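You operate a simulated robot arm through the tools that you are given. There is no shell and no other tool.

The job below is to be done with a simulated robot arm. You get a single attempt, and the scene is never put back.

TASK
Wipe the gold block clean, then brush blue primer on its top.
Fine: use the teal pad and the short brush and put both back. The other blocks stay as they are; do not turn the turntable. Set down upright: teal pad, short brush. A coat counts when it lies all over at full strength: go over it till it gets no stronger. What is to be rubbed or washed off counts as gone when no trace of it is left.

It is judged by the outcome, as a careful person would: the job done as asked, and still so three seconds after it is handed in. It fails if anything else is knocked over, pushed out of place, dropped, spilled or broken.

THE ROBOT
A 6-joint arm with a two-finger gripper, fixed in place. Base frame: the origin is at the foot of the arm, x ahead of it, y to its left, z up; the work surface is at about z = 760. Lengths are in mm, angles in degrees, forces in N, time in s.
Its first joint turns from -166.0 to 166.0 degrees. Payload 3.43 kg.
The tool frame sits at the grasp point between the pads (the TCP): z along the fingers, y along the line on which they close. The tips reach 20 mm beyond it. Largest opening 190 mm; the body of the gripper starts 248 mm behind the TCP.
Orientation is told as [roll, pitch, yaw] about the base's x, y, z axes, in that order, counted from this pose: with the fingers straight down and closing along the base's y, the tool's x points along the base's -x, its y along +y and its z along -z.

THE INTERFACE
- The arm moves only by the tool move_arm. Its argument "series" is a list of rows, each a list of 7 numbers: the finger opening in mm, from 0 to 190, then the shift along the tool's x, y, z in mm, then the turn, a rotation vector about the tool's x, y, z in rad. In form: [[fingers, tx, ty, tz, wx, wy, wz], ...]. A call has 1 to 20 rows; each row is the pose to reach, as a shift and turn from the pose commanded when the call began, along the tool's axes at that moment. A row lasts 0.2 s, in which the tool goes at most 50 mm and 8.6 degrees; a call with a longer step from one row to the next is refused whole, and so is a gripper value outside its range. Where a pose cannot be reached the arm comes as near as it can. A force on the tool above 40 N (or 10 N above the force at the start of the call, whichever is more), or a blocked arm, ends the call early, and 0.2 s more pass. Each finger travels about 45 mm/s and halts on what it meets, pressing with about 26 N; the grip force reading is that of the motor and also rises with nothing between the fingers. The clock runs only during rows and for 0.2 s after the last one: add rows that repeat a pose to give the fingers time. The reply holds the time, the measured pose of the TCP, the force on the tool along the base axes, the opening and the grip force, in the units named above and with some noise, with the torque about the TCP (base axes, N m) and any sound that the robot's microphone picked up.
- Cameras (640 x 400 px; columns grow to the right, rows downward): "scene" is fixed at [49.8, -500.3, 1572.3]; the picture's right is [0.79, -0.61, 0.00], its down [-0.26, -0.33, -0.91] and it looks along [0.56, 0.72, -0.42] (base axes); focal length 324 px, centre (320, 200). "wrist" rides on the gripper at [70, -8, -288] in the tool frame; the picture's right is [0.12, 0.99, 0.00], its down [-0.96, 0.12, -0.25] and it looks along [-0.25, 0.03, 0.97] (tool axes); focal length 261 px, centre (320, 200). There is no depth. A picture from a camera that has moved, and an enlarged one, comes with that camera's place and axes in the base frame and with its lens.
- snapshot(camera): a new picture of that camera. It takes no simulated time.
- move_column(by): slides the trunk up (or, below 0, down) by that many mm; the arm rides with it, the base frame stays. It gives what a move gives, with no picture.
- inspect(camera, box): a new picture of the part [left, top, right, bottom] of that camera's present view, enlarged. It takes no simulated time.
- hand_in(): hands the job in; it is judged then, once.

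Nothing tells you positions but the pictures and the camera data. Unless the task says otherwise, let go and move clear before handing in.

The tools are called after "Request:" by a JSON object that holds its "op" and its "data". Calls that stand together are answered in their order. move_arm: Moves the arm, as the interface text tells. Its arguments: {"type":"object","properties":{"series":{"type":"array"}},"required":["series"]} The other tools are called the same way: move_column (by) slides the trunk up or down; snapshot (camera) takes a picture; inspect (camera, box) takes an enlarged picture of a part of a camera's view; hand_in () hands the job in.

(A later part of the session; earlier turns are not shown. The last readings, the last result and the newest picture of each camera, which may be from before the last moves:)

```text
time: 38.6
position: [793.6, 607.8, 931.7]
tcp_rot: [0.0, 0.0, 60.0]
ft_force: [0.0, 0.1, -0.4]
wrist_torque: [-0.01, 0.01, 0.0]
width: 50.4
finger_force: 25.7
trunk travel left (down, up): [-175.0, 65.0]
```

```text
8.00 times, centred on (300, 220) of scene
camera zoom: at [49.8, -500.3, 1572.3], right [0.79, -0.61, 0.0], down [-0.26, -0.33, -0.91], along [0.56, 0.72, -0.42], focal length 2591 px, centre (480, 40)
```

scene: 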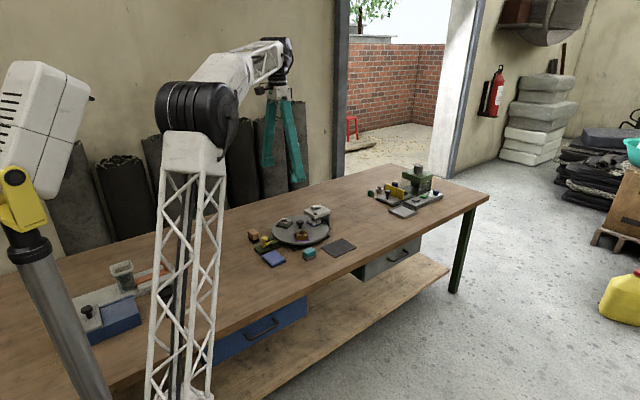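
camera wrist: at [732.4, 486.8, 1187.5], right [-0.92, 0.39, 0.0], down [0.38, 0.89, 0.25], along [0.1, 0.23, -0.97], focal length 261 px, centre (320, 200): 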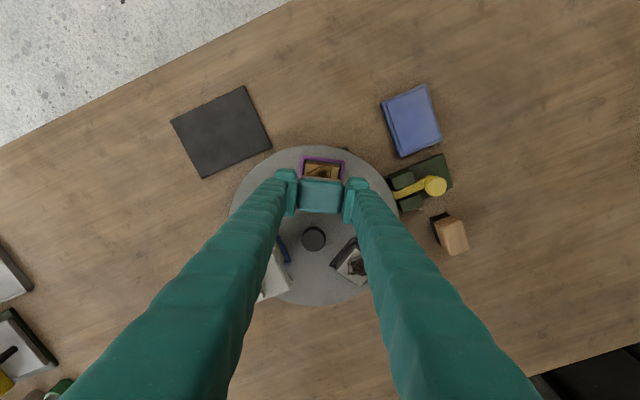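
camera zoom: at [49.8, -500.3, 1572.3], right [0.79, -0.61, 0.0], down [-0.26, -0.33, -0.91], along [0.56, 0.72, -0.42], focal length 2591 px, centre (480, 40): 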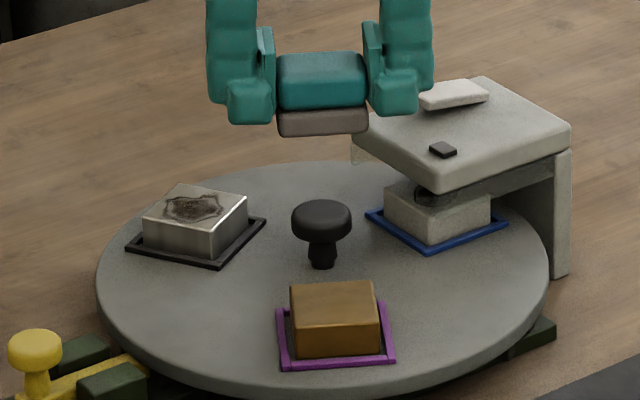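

The block is loosely seated and slid a few millimetres inside its tray, still in the tray. I'll zoom closer to tell texture from residue.

Request:
{"op": "inspect", "data": {"camera": "wrist", "box": [312, 116, 342, 136]}}

Request:
{"op": "inspect", "data": {"camera": "wrist", "box": [312, 134, 342, 154]}}

Request:
{"op": "inspect", "data": {"camera": "scene", "box": [299, 228, 309, 238]}}

```text
16.00 times, centred on (327, 126) of wrist
camera zoom: at [766.2, 543.7, 1220.0], right [-0.92, 0.39, 0.0], down [0.38, 0.89, 0.25], along [0.1, 0.23, -0.97], focal length 4170 px, centre (208, 1384)
```

zoom: 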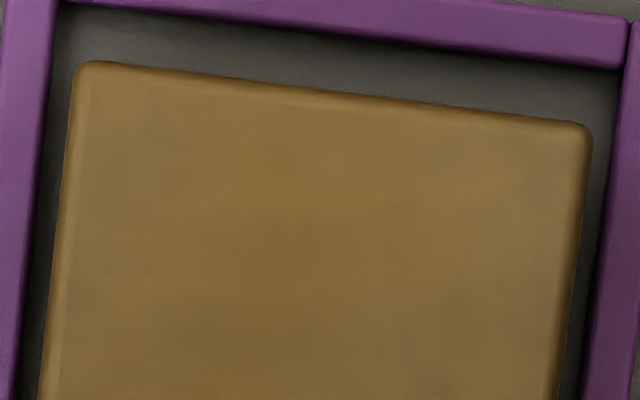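

```text
16.00 times, centred on (327, 144) of wrist
camera zoom: at [766.2, 543.7, 1220.0], right [-0.92, 0.39, 0.0], down [0.38, 0.89, 0.25], along [0.1, 0.23, -0.97], focal length 4170 px, centre (208, 1096)
```

zoom: 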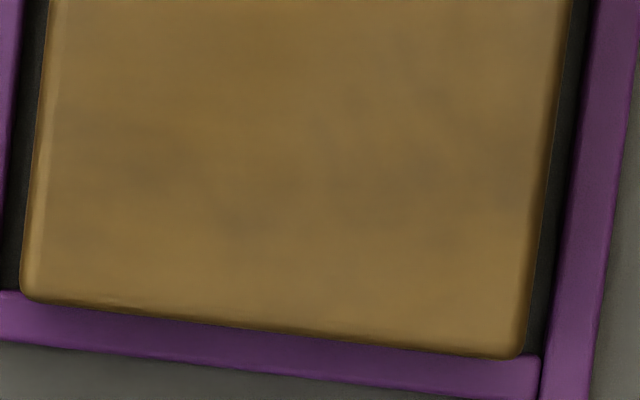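

```text
16.00 times, centred on (304, 233) of scene
camera zoom: at [49.8, -500.3, 1572.3], right [0.79, -0.61, 0.0], down [-0.26, -0.33, -0.91], along [0.56, 0.72, -0.42], focal length 5182 px, centre (576, -328)
```

zoom: 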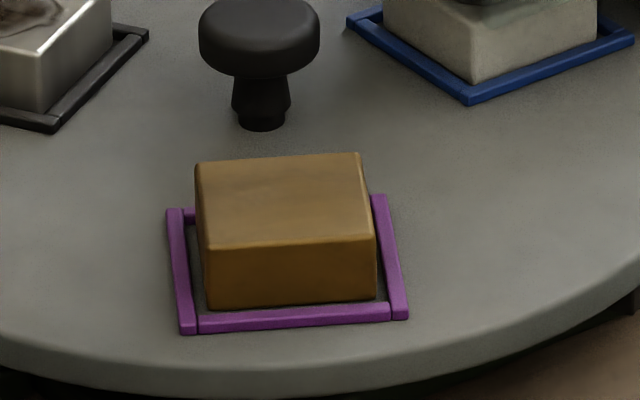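

The remaining mottling sits in the same image place although the block slid, so it looks like reflection; I'll do one more pair of cycles and compare to be sure.

Request:
{"op": "move_arm", "data": {"series": [[36, 20, 0, 10, 0, 0, 0], [36, 50, 0, 30, 0, 0, 0], [36, 70, 0, 55, 0, 0, 0], [36, 70, 0, 74, 0, 0, 0], [36, 70, 0, 79, 0, 0, 0], [36, 70, 0, 80.2, 0, 0, 0], [36, 70, 0, 80.2, 0, 0, 0]]}}

Request:
{"op": "move_arm", "data": {"series": [[36, 8, 0, 0, 0, 0, 0], [36, 16, 0, 0, 0, 0, 0], [36, 20, 0, 0, 0, 0, 0], [36, 12, 0, 0, 0, 0, 0], [36, 4, 0, 0, 0, 0, 0], [36, -4, 0, 0, 0, 0, 0], [36, -12, 0, 0, 0, 0, 0], [36, -20, 0, 0, 0, 0, 0], [36, -12, 0, 0, 0, 0, 0], [36, -4, 0, 0, 0, 0, 0], [36, 4, 0, 0, 0, 0, 0], [36, 12, 0, 0, 0, 0, 0], [36, 20, 0, 0, 0, 0, 0], [36, 12, 0, 0, 0, 0, 0], [36, 4, 0, 0, 0, 0, 0], [36, -4, 0, 0, 0, 0, 0], [36, -12, 0, 0, 0, 0, 0], [36, -20, 0, 0, 0, 0, 0], [36, -10, 0, 0, 0, 0, 0], [36, 0, 0, 0, 0, 0, 0]]}}

Request:
{"op": "move_arm", "data": {"series": [[36, 0, 0, -20, 0, 0, 0], [36, -20, 0, -50, 0, 0, 0], [36, -50, 0, -70, 0, 0, 0], [36, -70, 0, -80, 0, 0, 0], [36, -70, 0, -80, 0, 0, 0]]}}

Request:
{"op": "inspect", "data": {"camera": "wrist", "box": [300, 108, 350, 158]}}

Request:
{"op": "inspect", "data": {"camera": "wrist", "box": [312, 134, 342, 154]}}

```text
time: 40.2
position: [757.9, 545.7, 852.0]
tcp_rot: [0.0, -0.1, 60.0]
ft_force: [-1.4, -1.6, 8.2]
wrist_torque: [0.0, 0.01, 0.0]
width: 50.6
finger_force: 26.3
trunk travel left (down, up): [-175.0, 65.0]
```

```text
time: 44.4
position: [757.8, 547.0, 852.9]
tcp_rot: [0.0, 0.1, 60.0]
ft_force: [-0.6, 0.7, 6.6]
wrist_torque: [0.0, 0.0, 0.03]
width: 50.9
finger_force: 25.7
trunk travel left (down, up): [-175.0, 65.0]
```

```text
time: 45.6
position: [795.1, 607.6, 930.6]
tcp_rot: [0.0, 0.0, 60.0]
ft_force: [0.1, 0.4, -0.9]
wrist_torque: [-0.01, 0.01, 0.02]
width: 51.1
finger_force: 25.7
trunk travel left (down, up): [-175.0, 65.0]
```

```text
8.00 times, centred on (325, 133) of wrist
camera zoom: at [767.0, 543.4, 1220.2], right [-0.92, 0.39, 0.0], down [0.38, 0.89, 0.25], along [0.1, 0.23, -0.97], focal length 2085 px, centre (280, 736)
```

zoom: 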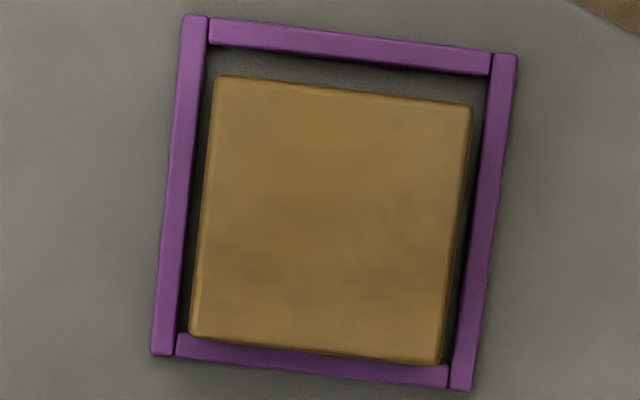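

```text
16.00 times, centred on (327, 144) of wrist
camera zoom: at [767.0, 543.4, 1220.2], right [-0.92, 0.39, 0.0], down [0.38, 0.89, 0.25], along [0.1, 0.23, -0.97], focal length 4170 px, centre (208, 1096)
```

zoom: 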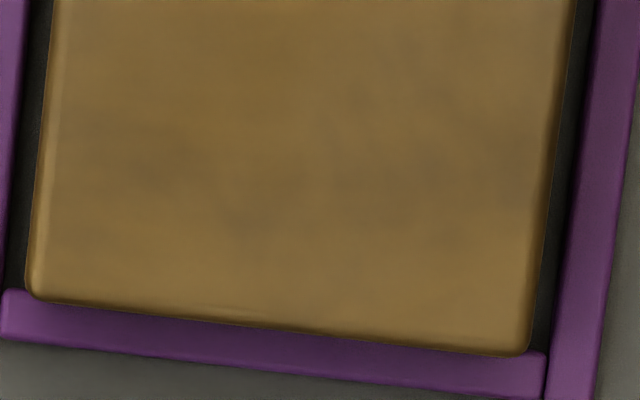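

The picture is unchanged from before, so the block is clean and what is left is its own shading. Now I'll carry the pad back over its old spot at (726, 446), yaw 90°.

Request:
{"op": "move_arm", "data": {"series": [[36, 35, -4.4, 0, 0, 0, -0.105], [36, 70, -8.8, 0, 0, 0, -0.21], [36, 105, -13.2, 0, 0, 0, -0.315], [36, 140, -17.7, 0, 0, 0, -0.42], [36, 174.3, -22.1, 0, 0, 0, -0.5236], [36, 174.3, -22.1, 0, 0, 0, -0.5236]]}}

Request:
{"op": "move_arm", "data": {"series": [[36, 0, 0, 40, 0, 0, 0], [36, 0, 0, 80, 0, 0, 0], [36, 0, 0, 110, 0, 0, 0], [36, 0, 0, 130, 0, 0, 0], [36, 0, 0, 130, 0, 0, 0]]}}

Request:
{"op": "inspect", "data": {"camera": "scene", "box": [280, 215, 340, 265]}}

Request:
{"op": "inspect", "data": {"camera": "wrist", "box": [240, 120, 400, 220]}}

```text
time: 47.0
position: [725.6, 447.0, 932.8]
tcp_rot: [0.2, 0.1, 90.1]
ft_force: [-0.3, -0.8, -0.8]
wrist_torque: [0.03, -0.01, 0.01]
width: 50.7
finger_force: 25.8
trunk travel left (down, up): [-175.0, 65.0]
```

```text
time: 48.2
position: [725.4, 444.8, 802.1]
tcp_rot: [0.0, 0.1, 89.9]
ft_force: [0.2, -0.6, -0.3]
wrist_torque: [-0.01, 0.05, 0.02]
width: 50.3
finger_force: 25.8
trunk travel left (down, up): [-175.0, 65.0]
```

```text
8.00 times, centred on (310, 240) of scene
camera zoom: at [49.8, -500.3, 1572.3], right [0.79, -0.61, 0.0], down [-0.26, -0.33, -0.91], along [0.56, 0.72, -0.42], focal length 2591 px, centre (400, -120)
```

zoom: 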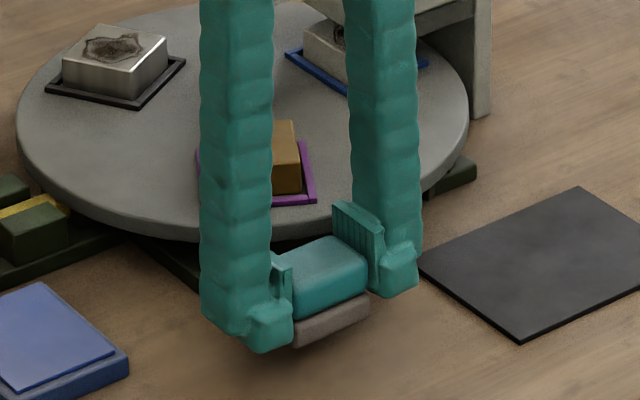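

```text
4.00 times, centred on (320, 170) of wrist
camera zoom: at [733.8, 376.5, 1090.7], right [-0.99, -0.12, 0.0], down [-0.12, 0.96, 0.25], along [-0.03, 0.24, -0.97], focal length 1043 px, centre (320, 320)
```

zoom: 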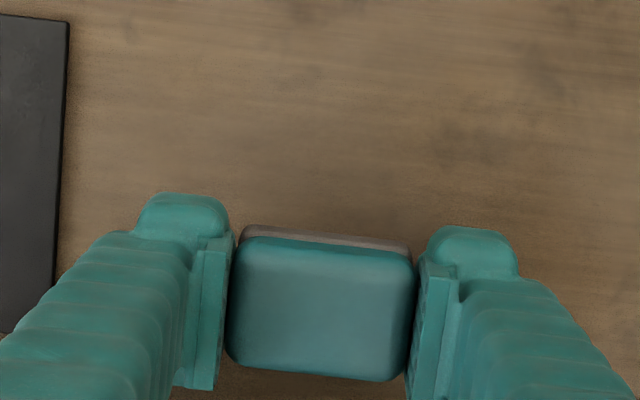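

Right over the old spot. Lowering and feeling for the bench.

Request:
{"op": "move_arm", "data": {"series": [[36, 0, 0, 6, 0, 0, 0], [36, 0, 0, 11, 0, 0, 0], [36, 0, 0, 12, 0, 0, 0], [36, 0, 0, 12, 0, 0, 0]]}}

Request:
{"op": "move_arm", "data": {"series": [[36, 0, 0, 0.7, 0, 0, 0], [36, 0, 0, 0.7, 0, 0, 0]]}}

Request:
{"op": "move_arm", "data": {"series": [[36, 0, 0, 0.6, 0, 0, 0], [36, 0, 0, 0.6, 0, 0, 0]]}}

```text
time: 49.2
position: [725.7, 445.5, 791.0]
tcp_rot: [0.0, 0.1, 90.0]
ft_force: [-0.1, 0.1, -0.9]
wrist_torque: [0.03, -0.02, -0.03]
width: 50.7
finger_force: 26.2
trunk travel left (down, up): [-175.0, 65.0]
```

```text
time: 49.8
position: [726.2, 444.5, 789.2]
tcp_rot: [0.0, 0.1, 89.9]
ft_force: [0.1, 0.1, -0.4]
wrist_torque: [0.0, 0.0, 0.0]
width: 50.4
finger_force: 25.4
trunk travel left (down, up): [-175.0, 65.0]
```

```text
time: 50.4
position: [725.4, 445.7, 788.7]
tcp_rot: [0.0, 0.0, 89.9]
ft_force: [-0.2, -0.2, -0.6]
wrist_torque: [-0.04, 0.01, -0.02]
width: 50.7
finger_force: 25.8
trunk travel left (down, up): [-175.0, 65.0]
```

Request:
{"op": "move_arm", "data": {"series": [[36, 0, 0, 0.5, 0, 0, 0], [36, 0, 0, 0.5, 0, 0, 0]]}}

Request:
{"op": "move_arm", "data": {"series": [[36, 0, 0, 0.5, 0, 0, 0], [36, 0, 0, 0.5, 0, 0, 0]]}}

```text
time: 51.0
position: [726.3, 445.5, 789.0]
tcp_rot: [0.0, 0.1, 90.0]
ft_force: [-0.5, 0.2, -0.2]
wrist_torque: [-0.01, 0.0, 0.01]
width: 50.4
finger_force: 26.0
trunk travel left (down, up): [-175.0, 65.0]
```

```text
time: 51.6
position: [726.4, 445.4, 788.2]
tcp_rot: [-0.1, 0.1, 90.0]
ft_force: [0.4, 1.3, 0.5]
wrist_torque: [0.01, -0.07, -0.02]
width: 50.5
finger_force: 25.3
trunk travel left (down, up): [-175.0, 65.0]
```

Just touching the bench. A touch more, then I'll open the fingers slightly and check.

Request:
{"op": "move_arm", "data": {"series": [[36, 0, 0, 0.4, 0, 0, 0], [36, 0, 0, 0.4, 0, 0, 0]]}}

Request:
{"op": "move_arm", "data": {"series": [[52, 0, 0, 0.2, 0, 0, 0], [58, 0, 0, 0.2, 0, 0, 0], [64, 0, 0, 0.2, 0, 0, 0], [64, 0, 0, 0.2, 0, 0, 0]]}}

Request:
{"op": "inspect", "data": {"camera": "scene", "box": [280, 215, 340, 265]}}

```text
time: 52.2
position: [724.8, 443.9, 787.9]
tcp_rot: [0.1, 0.2, 89.9]
ft_force: [-1.0, -0.1, 6.4]
wrist_torque: [-0.02, 0.02, 0.0]
width: 50.5
finger_force: 26.4
trunk travel left (down, up): [-175.0, 65.0]
```

```text
time: 53.2
position: [725.8, 444.5, 786.8]
tcp_rot: [0.0, 0.1, 90.0]
ft_force: [-0.2, 0.1, -0.7]
wrist_torque: [0.02, 0.03, 0.0]
width: 64.0
finger_force: 0.1
trunk travel left (down, up): [-175.0, 65.0]
```

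```text
8.00 times, centred on (310, 240) of scene
camera zoom: at [49.8, -500.3, 1572.3], right [0.79, -0.61, 0.0], down [-0.26, -0.33, -0.91], along [0.56, 0.72, -0.42], focal length 2591 px, centre (400, -120)
```

zoom: 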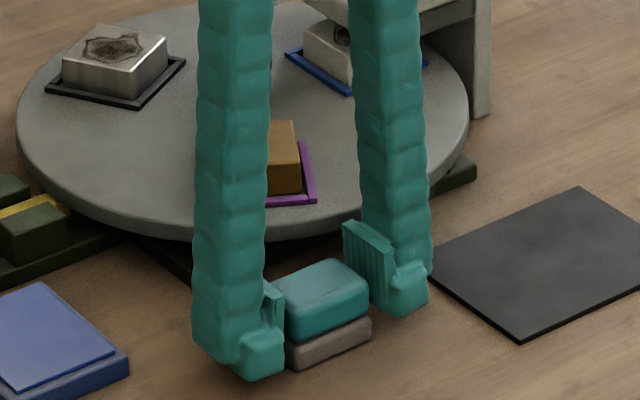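

The pad stands upright in its old place, released. I'll lift straight up and check it.

Request:
{"op": "move_arm", "data": {"series": [[64, 0, 0, -15, 0, 0, 0], [64, 0, 0, -50, 0, 0, 0], [64, 0, 0, -90, 0, 0, 0], [76, 0, 0, -130, 0, 0, 0], [76, 0, 0, -160, 0, 0, 0], [76, 0, 0, -160, 0, 0, 0]]}}

Request:
{"op": "inspect", "data": {"camera": "scene", "box": [280, 215, 340, 265]}}

Request:
{"op": "snapshot", "data": {"camera": "wrist"}}

```text
time: 54.6
position: [726.6, 444.6, 947.8]
tcp_rot: [0.0, 0.1, 90.0]
ft_force: [0.1, 0.6, -1.4]
wrist_torque: [-0.02, 0.0, 0.0]
width: 76.1
finger_force: 0.0
trunk travel left (down, up): [-175.0, 65.0]
```

```text
8.00 times, centred on (310, 240) of scene
camera zoom: at [49.8, -500.3, 1572.3], right [0.79, -0.61, 0.0], down [-0.26, -0.33, -0.91], along [0.56, 0.72, -0.42], focal length 2591 px, centre (400, -120)
```

zoom: 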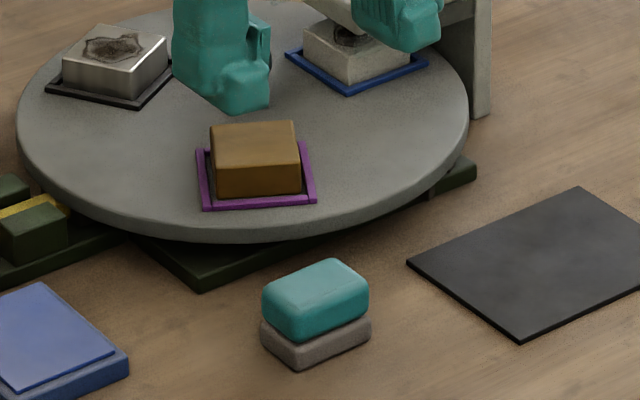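

```text
taken
camera wrist: at [734.3, 375.6, 1235.3], right [-0.99, -0.12, 0.0], down [-0.12, 0.96, 0.25], along [-0.03, 0.24, -0.97], focal length 261 px, centre (320, 200)
```

wrist: 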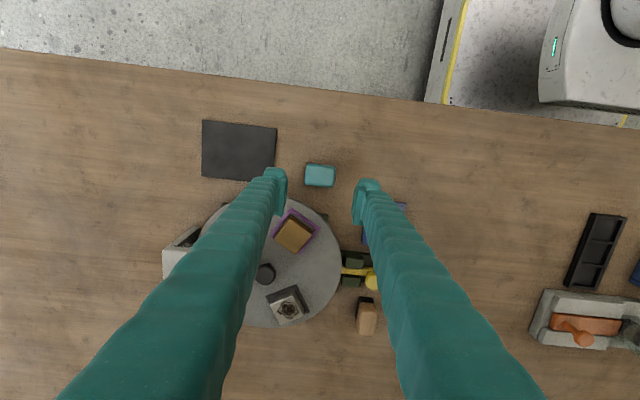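

The pad is back where it was and the turntable hasn't moved. Next I'll move over the brush near (600, 709) for a close look.

Request:
{"op": "move_arm", "data": {"series": [[76, -38, 18, 0, 0, 0, 0], [76, -76, 36, 0, 0, 0, 0], [76, -114, 54, 0, 0, 0, 0], [76, -152, 72, 0, 0, 0, 0], [76, -190, 90, 0, 0, 0, 0], [76, -228, 108, 0, 0, 0, 0], [76, -262, 126, 0, 0, 0, 0], [76, -262, 126, 0, 0, 0, 0]]}}

Request:
{"op": "snapshot", "data": {"camera": "wrist"}}

Request:
{"op": "inspect", "data": {"camera": "wrist", "box": [240, 110, 400, 210]}}

Request:
{"op": "inspect", "data": {"camera": "scene", "box": [230, 210, 290, 260]}}

```text
time: 56.4
position: [598.2, 708.0, 947.6]
tcp_rot: [0.1, 0.2, 90.0]
ft_force: [-0.5, -0.8, 0.0]
wrist_torque: [-0.01, 0.0, -0.01]
width: 76.0
finger_force: 0.2
trunk travel left (down, up): [-175.0, 65.0]
```

```text
taken
camera wrist: at [606.9, 639.0, 1234.8], right [-0.99, -0.12, 0.0], down [-0.12, 0.96, 0.25], along [-0.03, 0.24, -0.97], focal length 261 px, centre (320, 200)
```

wrist: 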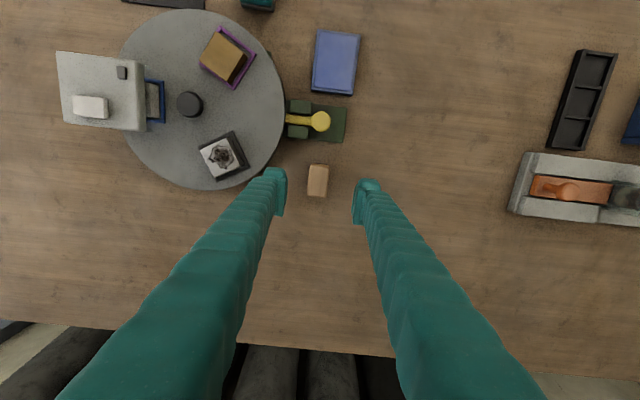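

```text
4.00 times, centred on (320, 160) of wrist
camera zoom: at [606.9, 639.0, 1234.8], right [-0.99, -0.12, 0.0], down [-0.12, 0.96, 0.25], along [-0.03, 0.24, -0.97], focal length 1043 px, centre (320, 360)
```

zoom: 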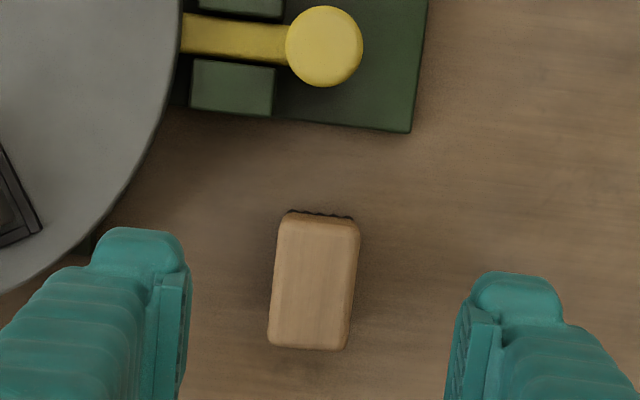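

```text
8.00 times, centred on (260, 235) of scene
camera zoom: at [49.8, -500.3, 1572.3], right [0.79, -0.61, 0.0], down [-0.26, -0.33, -0.91], along [0.56, 0.72, -0.42], focal length 2591 px, centre (800, -80)
```

zoom: 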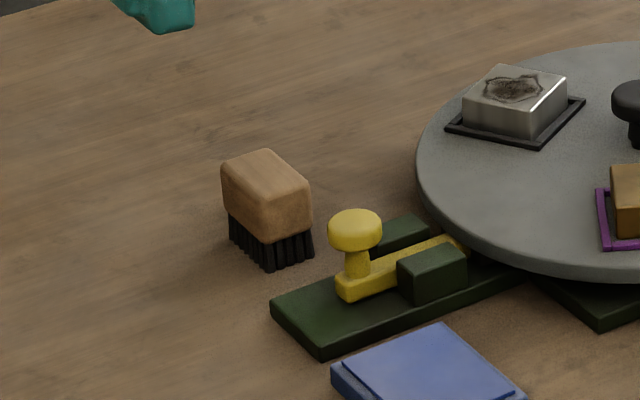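

The brush is about 32 × 55 × 49 mm, centred near (600, 715.5), long side along y, top at z ≈ 809. I'll come over it with the fingers closing across its short side and check at z 850.

Request:
{"op": "move_arm", "data": {"series": [[70, -4, 0, 35, 0, 0, 0], [60, -8, 0, 70, 0, 0, 0], [54, -8, 0, 97, 0, 0, 0], [54, -8, 0, 97, 0, 0, 0]]}}

Request:
{"op": "inspect", "data": {"camera": "wrist", "box": [240, 120, 400, 220]}}

Request:
{"op": "inspect", "data": {"camera": "scene", "box": [230, 210, 290, 260]}}

```text
time: 57.4
position: [599.0, 716.4, 849.2]
tcp_rot: [0.0, 0.1, 90.0]
ft_force: [0.3, -0.3, 0.0]
wrist_torque: [0.0, 0.0, -0.02]
width: 54.1
finger_force: 0.0
trunk travel left (down, up): [-175.0, 65.0]
```

```text
4.00 times, centred on (320, 170) of wrist
camera zoom: at [608.2, 646.8, 1136.5], right [-0.99, -0.12, 0.0], down [-0.12, 0.96, 0.25], along [-0.03, 0.24, -0.97], focal length 1043 px, centre (320, 320)
```

zoom: 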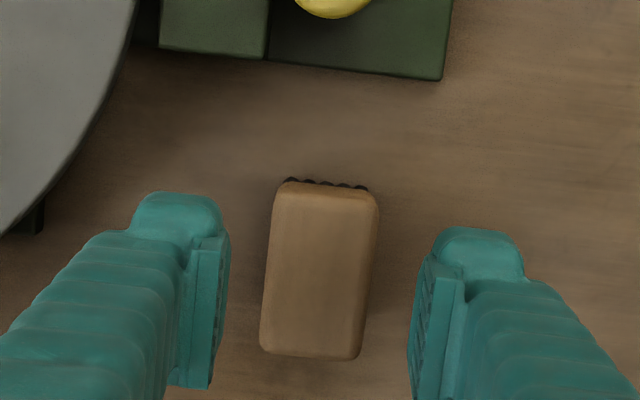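

```text
8.00 times, centred on (260, 235) of scene
camera zoom: at [49.8, -500.3, 1572.3], right [0.79, -0.61, 0.0], down [-0.26, -0.33, -0.91], along [0.56, 0.72, -0.42], focal length 2591 px, centre (800, -80)
```

zoom: 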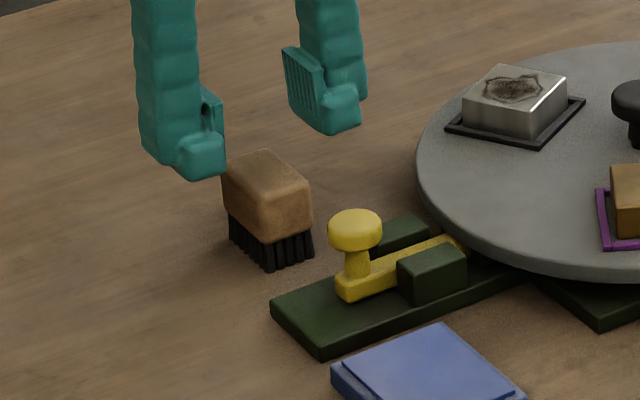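

Well centred. Lowering to z 804 and closing on the brush body.

Request:
{"op": "move_arm", "data": {"series": [[50, 0, 0, 15, 0, 0, 0], [48, 0, 0, 30, 0, 0, 0], [48, 0, 0, 40, 0, 0, 0], [48, 0, 0, 45, 0, 0, 0], [48, 0, 0, 45, 0, 0, 0]]}}

Request:
{"op": "inspect", "data": {"camera": "scene", "box": [230, 210, 290, 260]}}

```text
time: 58.6
position: [600.4, 716.1, 805.9]
tcp_rot: [0.0, 0.1, 89.9]
ft_force: [-0.3, 0.6, 0.2]
wrist_torque: [0.03, 0.01, -0.03]
width: 48.1
finger_force: 0.0
trunk travel left (down, up): [-175.0, 65.0]
```

```text
8.00 times, centred on (260, 235) of scene
camera zoom: at [49.8, -500.3, 1572.3], right [0.79, -0.61, 0.0], down [-0.26, -0.33, -0.91], along [0.56, 0.72, -0.42], focal length 2591 px, centre (800, -80)
```

zoom: 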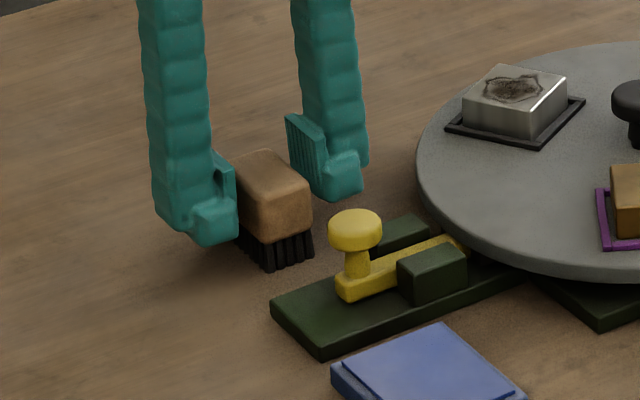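

Request:
{"op": "move_arm", "data": {"series": [[40, 0, 0, 0, 0, 0, 0], [32, 0, 0, 0, 0, 0, 0], [24, 0, 0, 0, 0, 0, 0], [20, 0, 0, 0, 0, 0, 0], [20, 0, 0, 0, 0, 0, 0]]}}

Request:
{"op": "inspect", "data": {"camera": "scene", "box": [230, 210, 290, 260]}}

```text
time: 59.8
position: [599.6, 715.2, 805.0]
tcp_rot: [0.0, 0.1, 89.9]
ft_force: [1.5, 1.1, 0.8]
wrist_torque: [0.01, -0.03, 0.0]
width: 32.6
finger_force: 25.6
trunk travel left (down, up): [-175.0, 65.0]
```

```text
8.00 times, centred on (260, 235) of scene
camera zoom: at [49.8, -500.3, 1572.3], right [0.79, -0.61, 0.0], down [-0.26, -0.33, -0.91], along [0.56, 0.72, -0.42], focal length 2591 px, centre (800, -80)
```

zoom: 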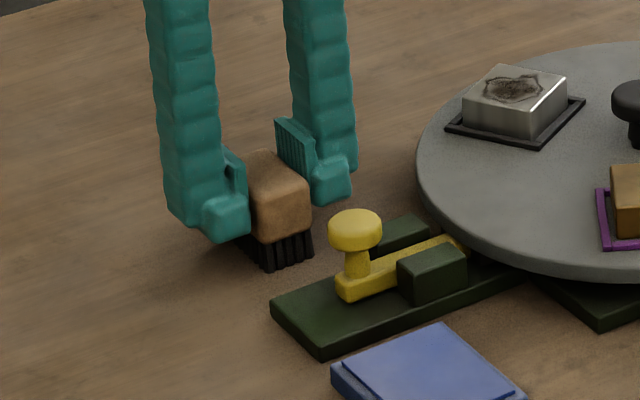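

The brush is gripped (width 32.6). I'll lift it and carry it over the blue primer pad at about (596, 527).

Request:
{"op": "move_arm", "data": {"series": [[20, 0, 0, -10, 0, 0, 0], [20, 0, 0, -45, 0, 0, 0], [20, 0, 0, -85, 0, 0, 0], [20, 0, 0, -115, 0, 0, 0], [20, 38, 1, -115, 0, 0, 0], [20, 76, 2, -115, 0, 0, 0], [20, 114, 3, -115, 0, 0, 0], [20, 152, 4, -115, 0, 0, 0], [20, 188, 4, -115, 0, 0, 0], [20, 188, 4, -115, 0, 0, 0]]}}

Request:
{"op": "inspect", "data": {"camera": "wrist", "box": [240, 110, 400, 210]}}

Request:
{"op": "inspect", "data": {"camera": "scene", "box": [230, 210, 310, 276]}}

```text
time: 62.0
position: [596.4, 527.5, 920.6]
tcp_rot: [0.0, 0.1, 90.0]
ft_force: [0.3, -0.3, -0.1]
wrist_torque: [0.0, 0.0, 0.0]
width: 32.6
finger_force: 25.7
trunk travel left (down, up): [-175.0, 65.0]
```

```text
4.00 times, centred on (320, 160) of wrist
camera zoom: at [604.9, 458.1, 1208.8], right [-0.99, -0.12, 0.0], down [-0.12, 0.96, 0.25], along [-0.03, 0.24, -0.97], focal length 1043 px, centre (320, 360)
```

zoom: 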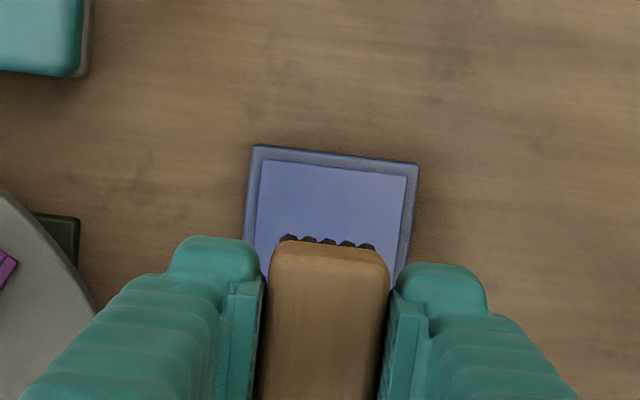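

```text
6.06 times, centred on (270, 243) of scene
camera zoom: at [49.8, -500.3, 1572.3], right [0.79, -0.61, 0.0], down [-0.26, -0.33, -0.91], along [0.56, 0.72, -0.42], focal length 1963 px, centre (623, -61)
```

zoom: 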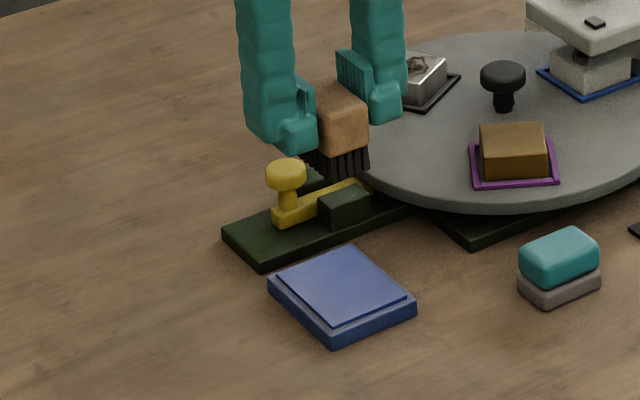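

The brush is centred over the primer pad. Lowering to just above it and feeling for contact.

Request:
{"op": "move_arm", "data": {"series": [[20, 0, 0, 40, 0, 0, 0], [20, 0, 0, 75, 0, 0, 0], [20, 0, 0, 92, 0, 0, 0], [20, 0, 0, 92, 0, 0, 0]]}}

Request:
{"op": "inspect", "data": {"camera": "scene", "box": [240, 220, 300, 270]}}

```text
time: 63.0
position: [597.1, 527.4, 829.6]
tcp_rot: [-0.1, 0.1, 90.1]
ft_force: [0.1, -0.2, -0.1]
wrist_torque: [-0.01, -0.01, 0.03]
width: 32.7
finger_force: 25.9
trunk travel left (down, up): [-175.0, 65.0]
```

```text
8.00 times, centred on (270, 245) of scene
camera zoom: at [49.8, -500.3, 1572.3], right [0.79, -0.61, 0.0], down [-0.26, -0.33, -0.91], along [0.56, 0.72, -0.42], focal length 2591 px, centre (720, -160)
```

zoom: 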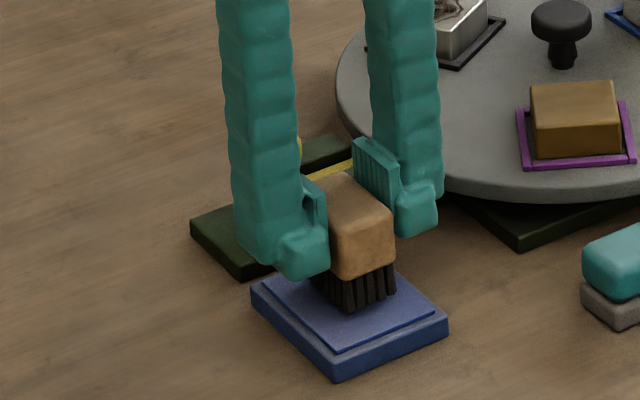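

Request:
{"op": "move_arm", "data": {"series": [[20, 0, 0, 2, 0, 0, 0], [20, 0, 0, 4, 0, 0, 0], [20, 0, 0, 4, 0, 0, 0]]}}

Request:
{"op": "move_arm", "data": {"series": [[20, 0, 0, 2, 0, 0, 0], [20, 0, 0, 2, 0, 0, 0]]}}

Request:
{"op": "move_arm", "data": {"series": [[20, 0, 0, 1, 0, 0, 0], [20, 0, 0, 1, 0, 0, 0]]}}

```text
time: 63.8
position: [597.0, 528.4, 824.7]
tcp_rot: [0.0, 0.2, 90.0]
ft_force: [0.0, 0.8, -1.0]
wrist_torque: [0.04, 0.0, -0.02]
width: 33.0
finger_force: 26.1
trunk travel left (down, up): [-175.0, 65.0]
```

```text
time: 64.4
position: [597.6, 527.8, 822.0]
tcp_rot: [0.0, 0.1, 90.0]
ft_force: [0.1, 0.7, -0.2]
wrist_torque: [0.01, -0.01, -0.03]
width: 32.7
finger_force: 26.4
trunk travel left (down, up): [-175.0, 65.0]
```

```text
time: 65.0
position: [595.9, 527.7, 821.7]
tcp_rot: [0.0, 0.0, 90.0]
ft_force: [-0.8, 0.2, 6.9]
wrist_torque: [-0.04, 0.1, 0.01]
width: 32.5
finger_force: 25.8
trunk travel left (down, up): [-175.0, 65.0]
```

Contact with the primer at about 7 N. I'll hold it there for a second with two dabs to load the bristles.

Request:
{"op": "move_arm", "data": {"series": [[20, 0, 0, 0.2, 0, 0, 0], [20, 0, 0, 0.2, 0, 0, 0], [20, 0, 0, 0.2, 0, 0, 0], [20, 0, 0, 0.2, 0, 0, 0], [20, 0, 0, -3, 0, 0, 0], [20, 0, 0, 0.2, 0, 0, 0], [20, 0, 0, 0.2, 0, 0, 0], [20, 0, 0, 0.2, 0, 0, 0], [20, 0, 0, -3, 0, 0, 0], [20, 0, 0, 0.2, 0, 0, 0], [20, 0, 0, 0.2, 0, 0, 0], [20, 0, 0, 0.2, 0, 0, 0]]}}

Request:
{"op": "move_arm", "data": {"series": [[20, 0, 0, -20, 0, 0, 0], [20, 0, 0, -60, 0, 0, 0], [20, 0, 0, -100, 0, 0, 0], [20, 0, 0, -100, 0, 0, 0]]}}

Request:
{"op": "inspect", "data": {"camera": "scene", "box": [240, 210, 300, 270]}}

```text
time: 67.6
position: [595.4, 528.1, 821.5]
tcp_rot: [-0.1, 0.0, 90.1]
ft_force: [0.1, 0.5, 9.1]
wrist_torque: [0.01, 0.0, 0.01]
width: 32.8
finger_force: 26.2
trunk travel left (down, up): [-175.0, 65.0]
```

```text
time: 68.6
position: [594.8, 527.4, 922.4]
tcp_rot: [0.1, 0.0, 90.0]
ft_force: [0.7, -0.8, -0.4]
wrist_torque: [0.02, 0.03, 0.02]
width: 32.5
finger_force: 25.7
trunk travel left (down, up): [-175.0, 65.0]
```

```text
6.67 times, centred on (270, 240) of scene
camera zoom: at [49.8, -500.3, 1572.3], right [0.79, -0.61, 0.0], down [-0.26, -0.33, -0.91], along [0.56, 0.72, -0.42], focal length 2159 px, centre (653, -67)
```

zoom: 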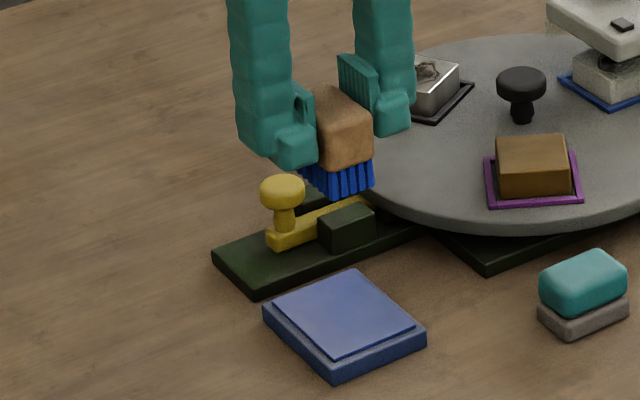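

The bristles are now blue. I'll carry the brush over the gold block while turning to yaw 150°, so its long side lies across the radial direction.

Request:
{"op": "move_arm", "data": {"series": [[20, -2.8, -20.5, 0, 0, 0, -0.131], [20, -5.6, -41, 0, 0, 0, -0.262], [20, -8.4, -61.5, 0, 0, 0, -0.393], [20, -11.2, -82, 0, 0, 0, -0.524], [20, -14, -102.5, 0, 0, 0, -0.655], [20, -16.8, -123, 0, 0, 0, -0.786], [20, -19.6, -143.5, 0, 0, 0, -0.916], [20, -22.5, -163.5, 0, 0, 0, -1.0472], [20, -22.5, -163.5, 0, 0, 0, -1.0472]]}}

Request:
{"op": "snapshot", "data": {"camera": "wrist"}}

Request:
{"op": "inspect", "data": {"camera": "wrist", "box": [240, 110, 400, 210]}}

Request:
{"op": "inspect", "data": {"camera": "scene", "box": [270, 195, 330, 245]}}

```text
time: 70.6
position: [759.9, 550.9, 921.7]
tcp_rot: [0.1, -0.1, 150.1]
ft_force: [-0.1, 1.4, -0.3]
wrist_torque: [-0.01, -0.05, 0.0]
width: 32.8
finger_force: 25.6
trunk travel left (down, up): [-175.0, 65.0]
```

```text
taken
camera wrist: at [824.6, 523.5, 1209.4], right [-0.39, -0.92, 0.0], down [-0.89, 0.38, 0.25], along [-0.23, 0.1, -0.97], focal length 261 px, centre (320, 200)
```

wrist: 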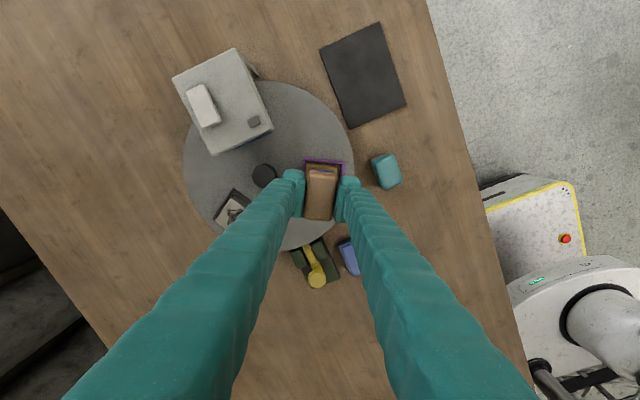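

```text
4.00 times, centred on (320, 160) of wrist
camera zoom: at [824.6, 523.5, 1209.4], right [-0.39, -0.92, 0.0], down [-0.89, 0.38, 0.25], along [-0.23, 0.1, -0.97], focal length 1043 px, centre (320, 360)
```

zoom: 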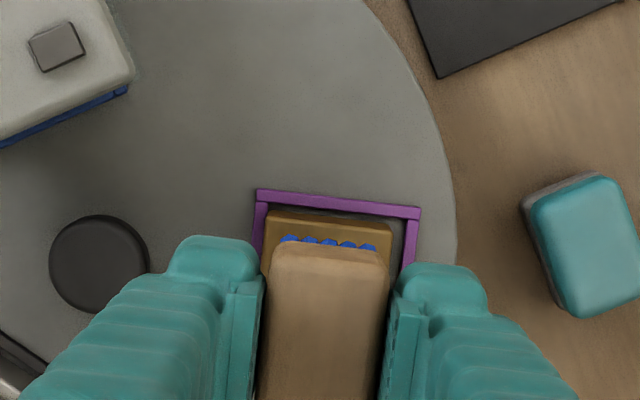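

```text
8.00 times, centred on (300, 220) of scene
camera zoom: at [49.8, -500.3, 1572.3], right [0.79, -0.61, 0.0], down [-0.26, -0.33, -0.91], along [0.56, 0.72, -0.42], focal length 2591 px, centre (480, 40)
```

zoom: 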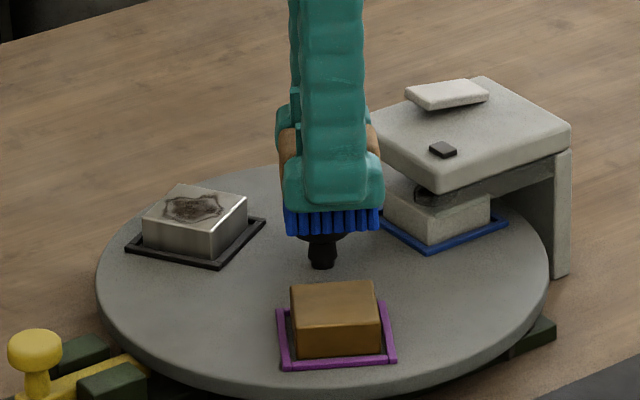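

Yaw 150° is reachable and the brush is square with the block and centred. Lowering to just above the block and feeling for contact.

Request:
{"op": "move_arm", "data": {"series": [[20, 0, 0, 25, 0, 0, 0], [20, 0, 0, 42, 0, 0, 0], [20, 0, 0, 49, 0, 0, 0], [20, 0, 0, 49, 0, 0, 0]]}}

Request:
{"op": "move_arm", "data": {"series": [[20, 0, 0, 1, 0, 0, 0], [20, 0, 0, 2, 0, 0, 0], [20, 0, 0, 2, 0, 0, 0]]}}

Request:
{"op": "move_arm", "data": {"series": [[20, 0, 0, 1, 0, 0, 0], [20, 0, 0, 1, 0, 0, 0]]}}

Request:
{"op": "inspect", "data": {"camera": "scene", "box": [270, 195, 330, 245]}}

```text
time: 71.6
position: [759.4, 550.7, 871.9]
tcp_rot: [0.0, -0.1, 150.1]
ft_force: [-0.3, -0.8, -0.6]
wrist_torque: [0.02, -0.01, 0.01]
width: 32.6
finger_force: 25.6
trunk travel left (down, up): [-175.0, 65.0]
```

```text
time: 72.4
position: [758.0, 550.0, 871.2]
tcp_rot: [0.2, 0.0, 150.0]
ft_force: [0.4, -0.1, -0.3]
wrist_torque: [0.02, 0.04, 0.0]
width: 32.8
finger_force: 25.8
trunk travel left (down, up): [-175.0, 65.0]
```

```text
time: 73.0
position: [758.5, 550.5, 869.7]
tcp_rot: [0.0, 0.0, 150.0]
ft_force: [-0.3, 0.7, -0.6]
wrist_torque: [0.02, 0.0, 0.02]
width: 32.5
finger_force: 26.3
trunk travel left (down, up): [-175.0, 65.0]
```

```text
8.00 times, centred on (300, 220) of scene
camera zoom: at [49.8, -500.3, 1572.3], right [0.79, -0.61, 0.0], down [-0.26, -0.33, -0.91], along [0.56, 0.72, -0.42], focal length 2591 px, centre (480, 40)
```

zoom: 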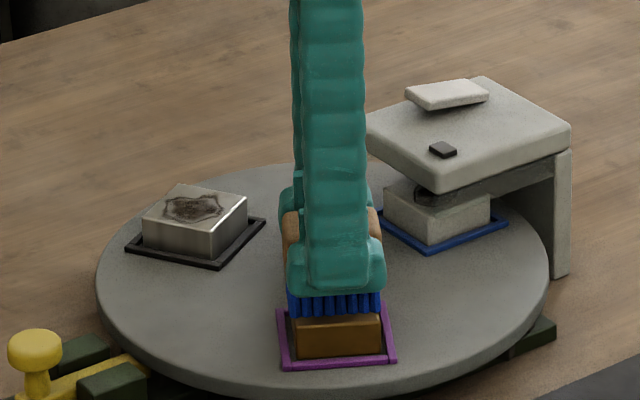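

Request:
{"op": "move_arm", "data": {"series": [[20, 0, 0, 0.7, 0, 0, 0], [20, 0, 0, 0.7, 0, 0, 0]]}}

Request:
{"op": "move_arm", "data": {"series": [[20, 0, 0, 0.5, 0, 0, 0], [20, 0, 0, 0.5, 0, 0, 0]]}}

```text
time: 73.6
position: [758.6, 550.1, 868.1]
tcp_rot: [0.0, 0.0, 149.9]
ft_force: [1.3, 0.4, 5.2]
wrist_torque: [0.03, -0.04, 0.04]
width: 32.8
finger_force: 26.1
trunk travel left (down, up): [-175.0, 65.0]
```

```text
time: 74.2
position: [758.0, 549.4, 869.9]
tcp_rot: [0.0, 0.0, 149.9]
ft_force: [2.2, 1.3, 12.9]
wrist_torque: [0.01, -0.04, -0.08]
width: 32.6
finger_force: 25.7
trunk travel left (down, up): [-175.0, 65.0]
```

Contact at about 9–13 N. I'll ease slightly and brush radially back and forth, then lift to see the coat.

Request:
{"op": "move_arm", "data": {"series": [[20, 0, 0, -0.4, 0, 0, 0], [20, 0, 5, -0.4, 0, 0, 0], [20, 0, 10, -0.4, 0, 0, 0], [20, 0, 15, -0.4, 0, 0, 0], [20, 0, 18, -0.4, 0, 0, 0], [20, 0, 13, -0.4, 0, 0, 0], [20, 0, 7, -0.4, 0, 0, 0], [20, 0, 1, -0.4, 0, 0, 0], [20, 0, -5, -0.4, 0, 0, 0], [20, 0, -11, -0.4, 0, 0, 0], [20, 0, -16, -0.4, 0, 0, 0], [20, 0, -11, -0.4, 0, 0, 0], [20, 0, -5, -0.4, 0, 0, 0], [20, 0, 0, -0.4, 0, 0, 0]]}}

Request:
{"op": "move_arm", "data": {"series": [[20, 0, 0, -20, 0, 0, 0], [20, 0, -20, -50, 0, 0, 0], [20, 0, -50, -70, 0, 0, 0], [20, 0, -80, -80, 0, 0, 0], [20, 0, -80, -80, 0, 0, 0]]}}

Request:
{"op": "inspect", "data": {"camera": "scene", "box": [280, 205, 330, 245]}}

Request:
{"op": "snapshot", "data": {"camera": "wrist"}}

```text
time: 77.2
position: [759.4, 550.3, 869.0]
tcp_rot: [0.0, 0.0, 150.0]
ft_force: [2.8, 5.9, 8.3]
wrist_torque: [0.25, -0.08, -0.01]
width: 32.8
finger_force: 25.9
trunk travel left (down, up): [-175.0, 65.0]
```

```text
time: 78.4
position: [798.6, 620.0, 947.7]
tcp_rot: [0.1, 0.0, 150.1]
ft_force: [0.2, 0.9, -1.1]
wrist_torque: [-0.02, 0.04, -0.01]
width: 32.7
finger_force: 26.3
trunk travel left (down, up): [-175.0, 65.0]
```

```text
10.00 times, centred on (305, 225) of scene
camera zoom: at [49.8, -500.3, 1572.3], right [0.79, -0.61, 0.0], down [-0.26, -0.33, -0.91], along [0.56, 0.72, -0.42], focal length 3239 px, centre (470, -50)
```

zoom: 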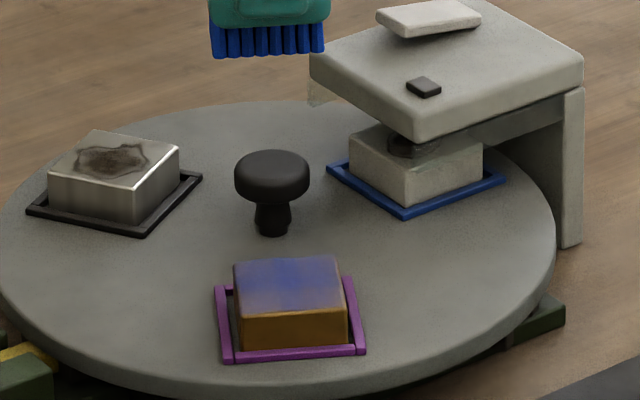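

```text
taken
camera wrist: at [864.5, 593.5, 1235.7], right [-0.39, -0.92, 0.0], down [-0.89, 0.38, 0.25], along [-0.23, 0.1, -0.97], focal length 261 px, centre (320, 200)
```

wrist: 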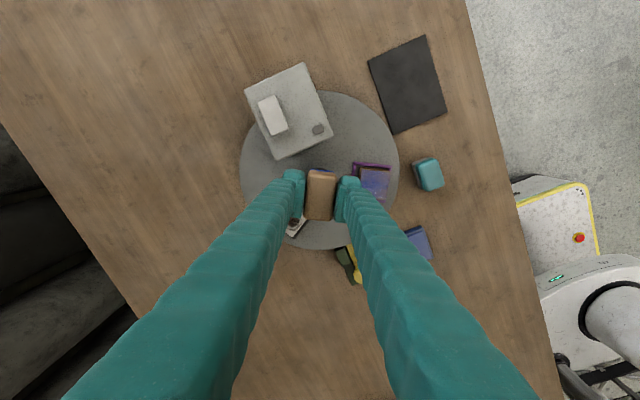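

A light blue coat is on; it needs more strength. I'll look closely and keep brushing.

Request:
{"op": "inspect", "data": {"camera": "wrist", "box": [345, 155, 405, 205]}}

Request:
{"op": "inspect", "data": {"camera": "scene", "box": [296, 226, 312, 242]}}

```text
8.00 times, centred on (375, 180) of wrist
camera zoom: at [864.5, 593.5, 1235.7], right [-0.39, -0.92, 0.0], down [-0.89, 0.38, 0.25], along [-0.23, 0.1, -0.97], focal length 2085 px, centre (-120, 360)
```

zoom: 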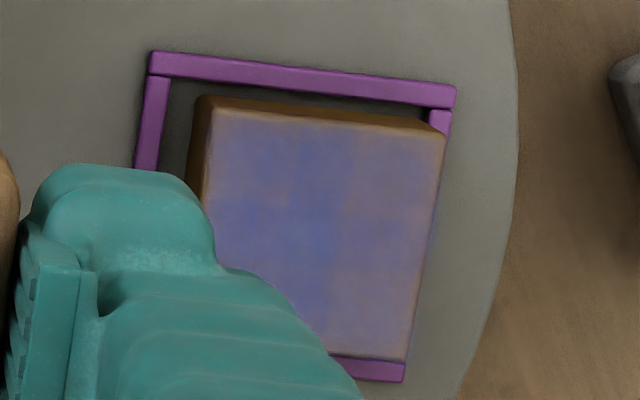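

```text
16.00 times, centred on (304, 234) of scene
camera zoom: at [49.8, -500.3, 1572.3], right [0.79, -0.61, 0.0], down [-0.26, -0.33, -0.91], along [0.56, 0.72, -0.42], focal length 5182 px, centre (576, -344)
```

zoom: 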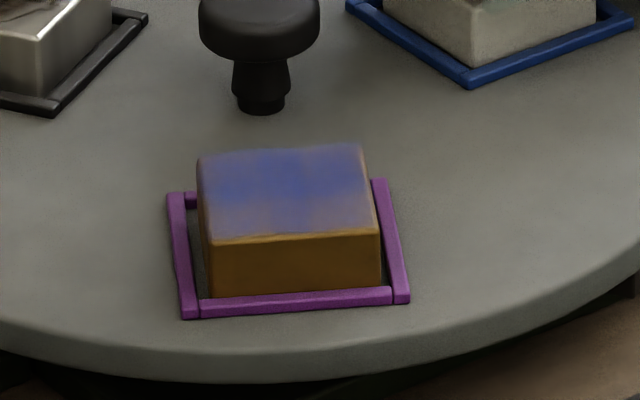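

The coat is uneven, weaker towards the inner and outer edges. I'll go back and brush with longer strokes.

Request:
{"op": "move_arm", "data": {"series": [[20, 0, 20, 10, 0, 0, 0], [20, 0, 50, 25, 0, 0, 0], [20, 0, 80, 50, 0, 0, 0], [20, 0, 80, 70, 0, 0, 0], [20, 0, 80, 78, 0, 0, 0], [20, 0, 80, 80, 0, 0, 0], [20, 0, 80, 80, 0, 0, 0]]}}

Request:
{"op": "move_arm", "data": {"series": [[20, 0, 7, 0, 0, 0, 0], [20, 0, 14, 0, 0, 0, 0], [20, 0, 21, 0, 0, 0, 0], [20, 0, 16, 0, 0, 0, 0], [20, 0, 9, 0, 0, 0, 0], [20, 0, 2, 0, 0, 0, 0], [20, 0, -5, 0, 0, 0, 0], [20, 0, -12, 0, 0, 0, 0], [20, 0, -20, 0, 0, 0, 0], [20, 0, -14, 0, 0, 0, 0], [20, 0, -7, 0, 0, 0, 0], [20, 0, 0, 0, 0, 0, 0], [20, 0, 7, 0, 0, 0, 0], [20, 0, 14, 0, 0, 0, 0], [20, 0, 21, 0, 0, 0, 0], [20, 0, 14, 0, 0, 0, 0], [20, 0, 7, 0, 0, 0, 0], [20, 0, -6, 0, 0, 0, 0], [20, 0, -20, 0, 0, 0, 0], [20, 0, -10, 0, 0, 0, 0]]}}

Request:
{"op": "move_arm", "data": {"series": [[20, 0, 0, -20, 0, 0, 0], [20, 0, -10, -50, 0, 0, 0], [20, 0, -40, -70, 0, 0, 0], [20, 0, -70, -80, 0, 0, 0], [20, 0, -70, -80, 0, 0, 0]]}}

Request:
{"op": "inspect", "data": {"camera": "scene", "box": [280, 205, 330, 245]}}

Request:
{"op": "inspect", "data": {"camera": "wrist", "box": [345, 155, 405, 205]}}

```text
time: 80.0
position: [757.5, 549.8, 869.6]
tcp_rot: [0.0, 0.0, 150.0]
ft_force: [-1.4, 0.0, 5.4]
wrist_torque: [-0.01, 0.07, 0.03]
width: 32.7
finger_force: 25.9
trunk travel left (down, up): [-175.0, 65.0]
```

```text
time: 84.2
position: [763.9, 559.1, 869.1]
tcp_rot: [0.0, 0.0, 150.0]
ft_force: [-0.1, 1.2, 6.3]
wrist_torque: [0.01, 0.0, 0.03]
width: 32.8
finger_force: 26.1
trunk travel left (down, up): [-175.0, 65.0]
```

```text
time: 85.4
position: [800.0, 621.7, 948.8]
tcp_rot: [0.1, 0.0, 150.1]
ft_force: [0.0, -1.0, -0.3]
wrist_torque: [0.01, 0.07, 0.0]
width: 33.0
finger_force: 25.8
trunk travel left (down, up): [-175.0, 65.0]
```

```text
10.00 times, centred on (305, 225) of scene
camera zoom: at [49.8, -500.3, 1572.3], right [0.79, -0.61, 0.0], down [-0.26, -0.33, -0.91], along [0.56, 0.72, -0.42], focal length 3239 px, centre (470, -50)
```

zoom: 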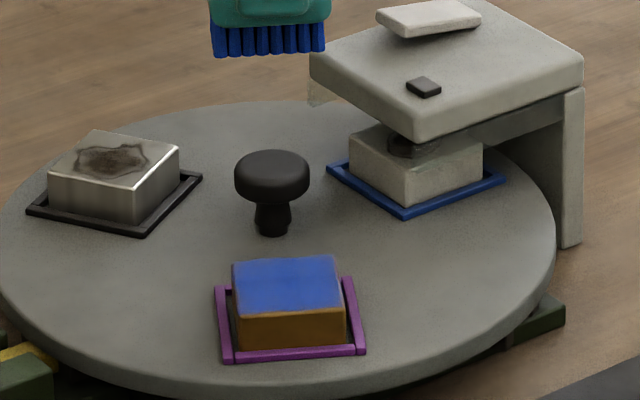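

```text
8.00 times, centred on (375, 180) of wrist
camera zoom: at [864.8, 593.4, 1235.9], right [-0.39, -0.92, 0.0], down [-0.89, 0.38, 0.25], along [-0.23, 0.1, -0.97], focal length 2085 px, centre (-120, 360)
```

zoom: 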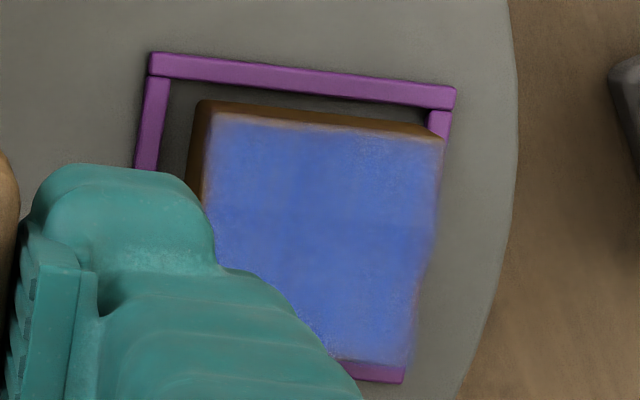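

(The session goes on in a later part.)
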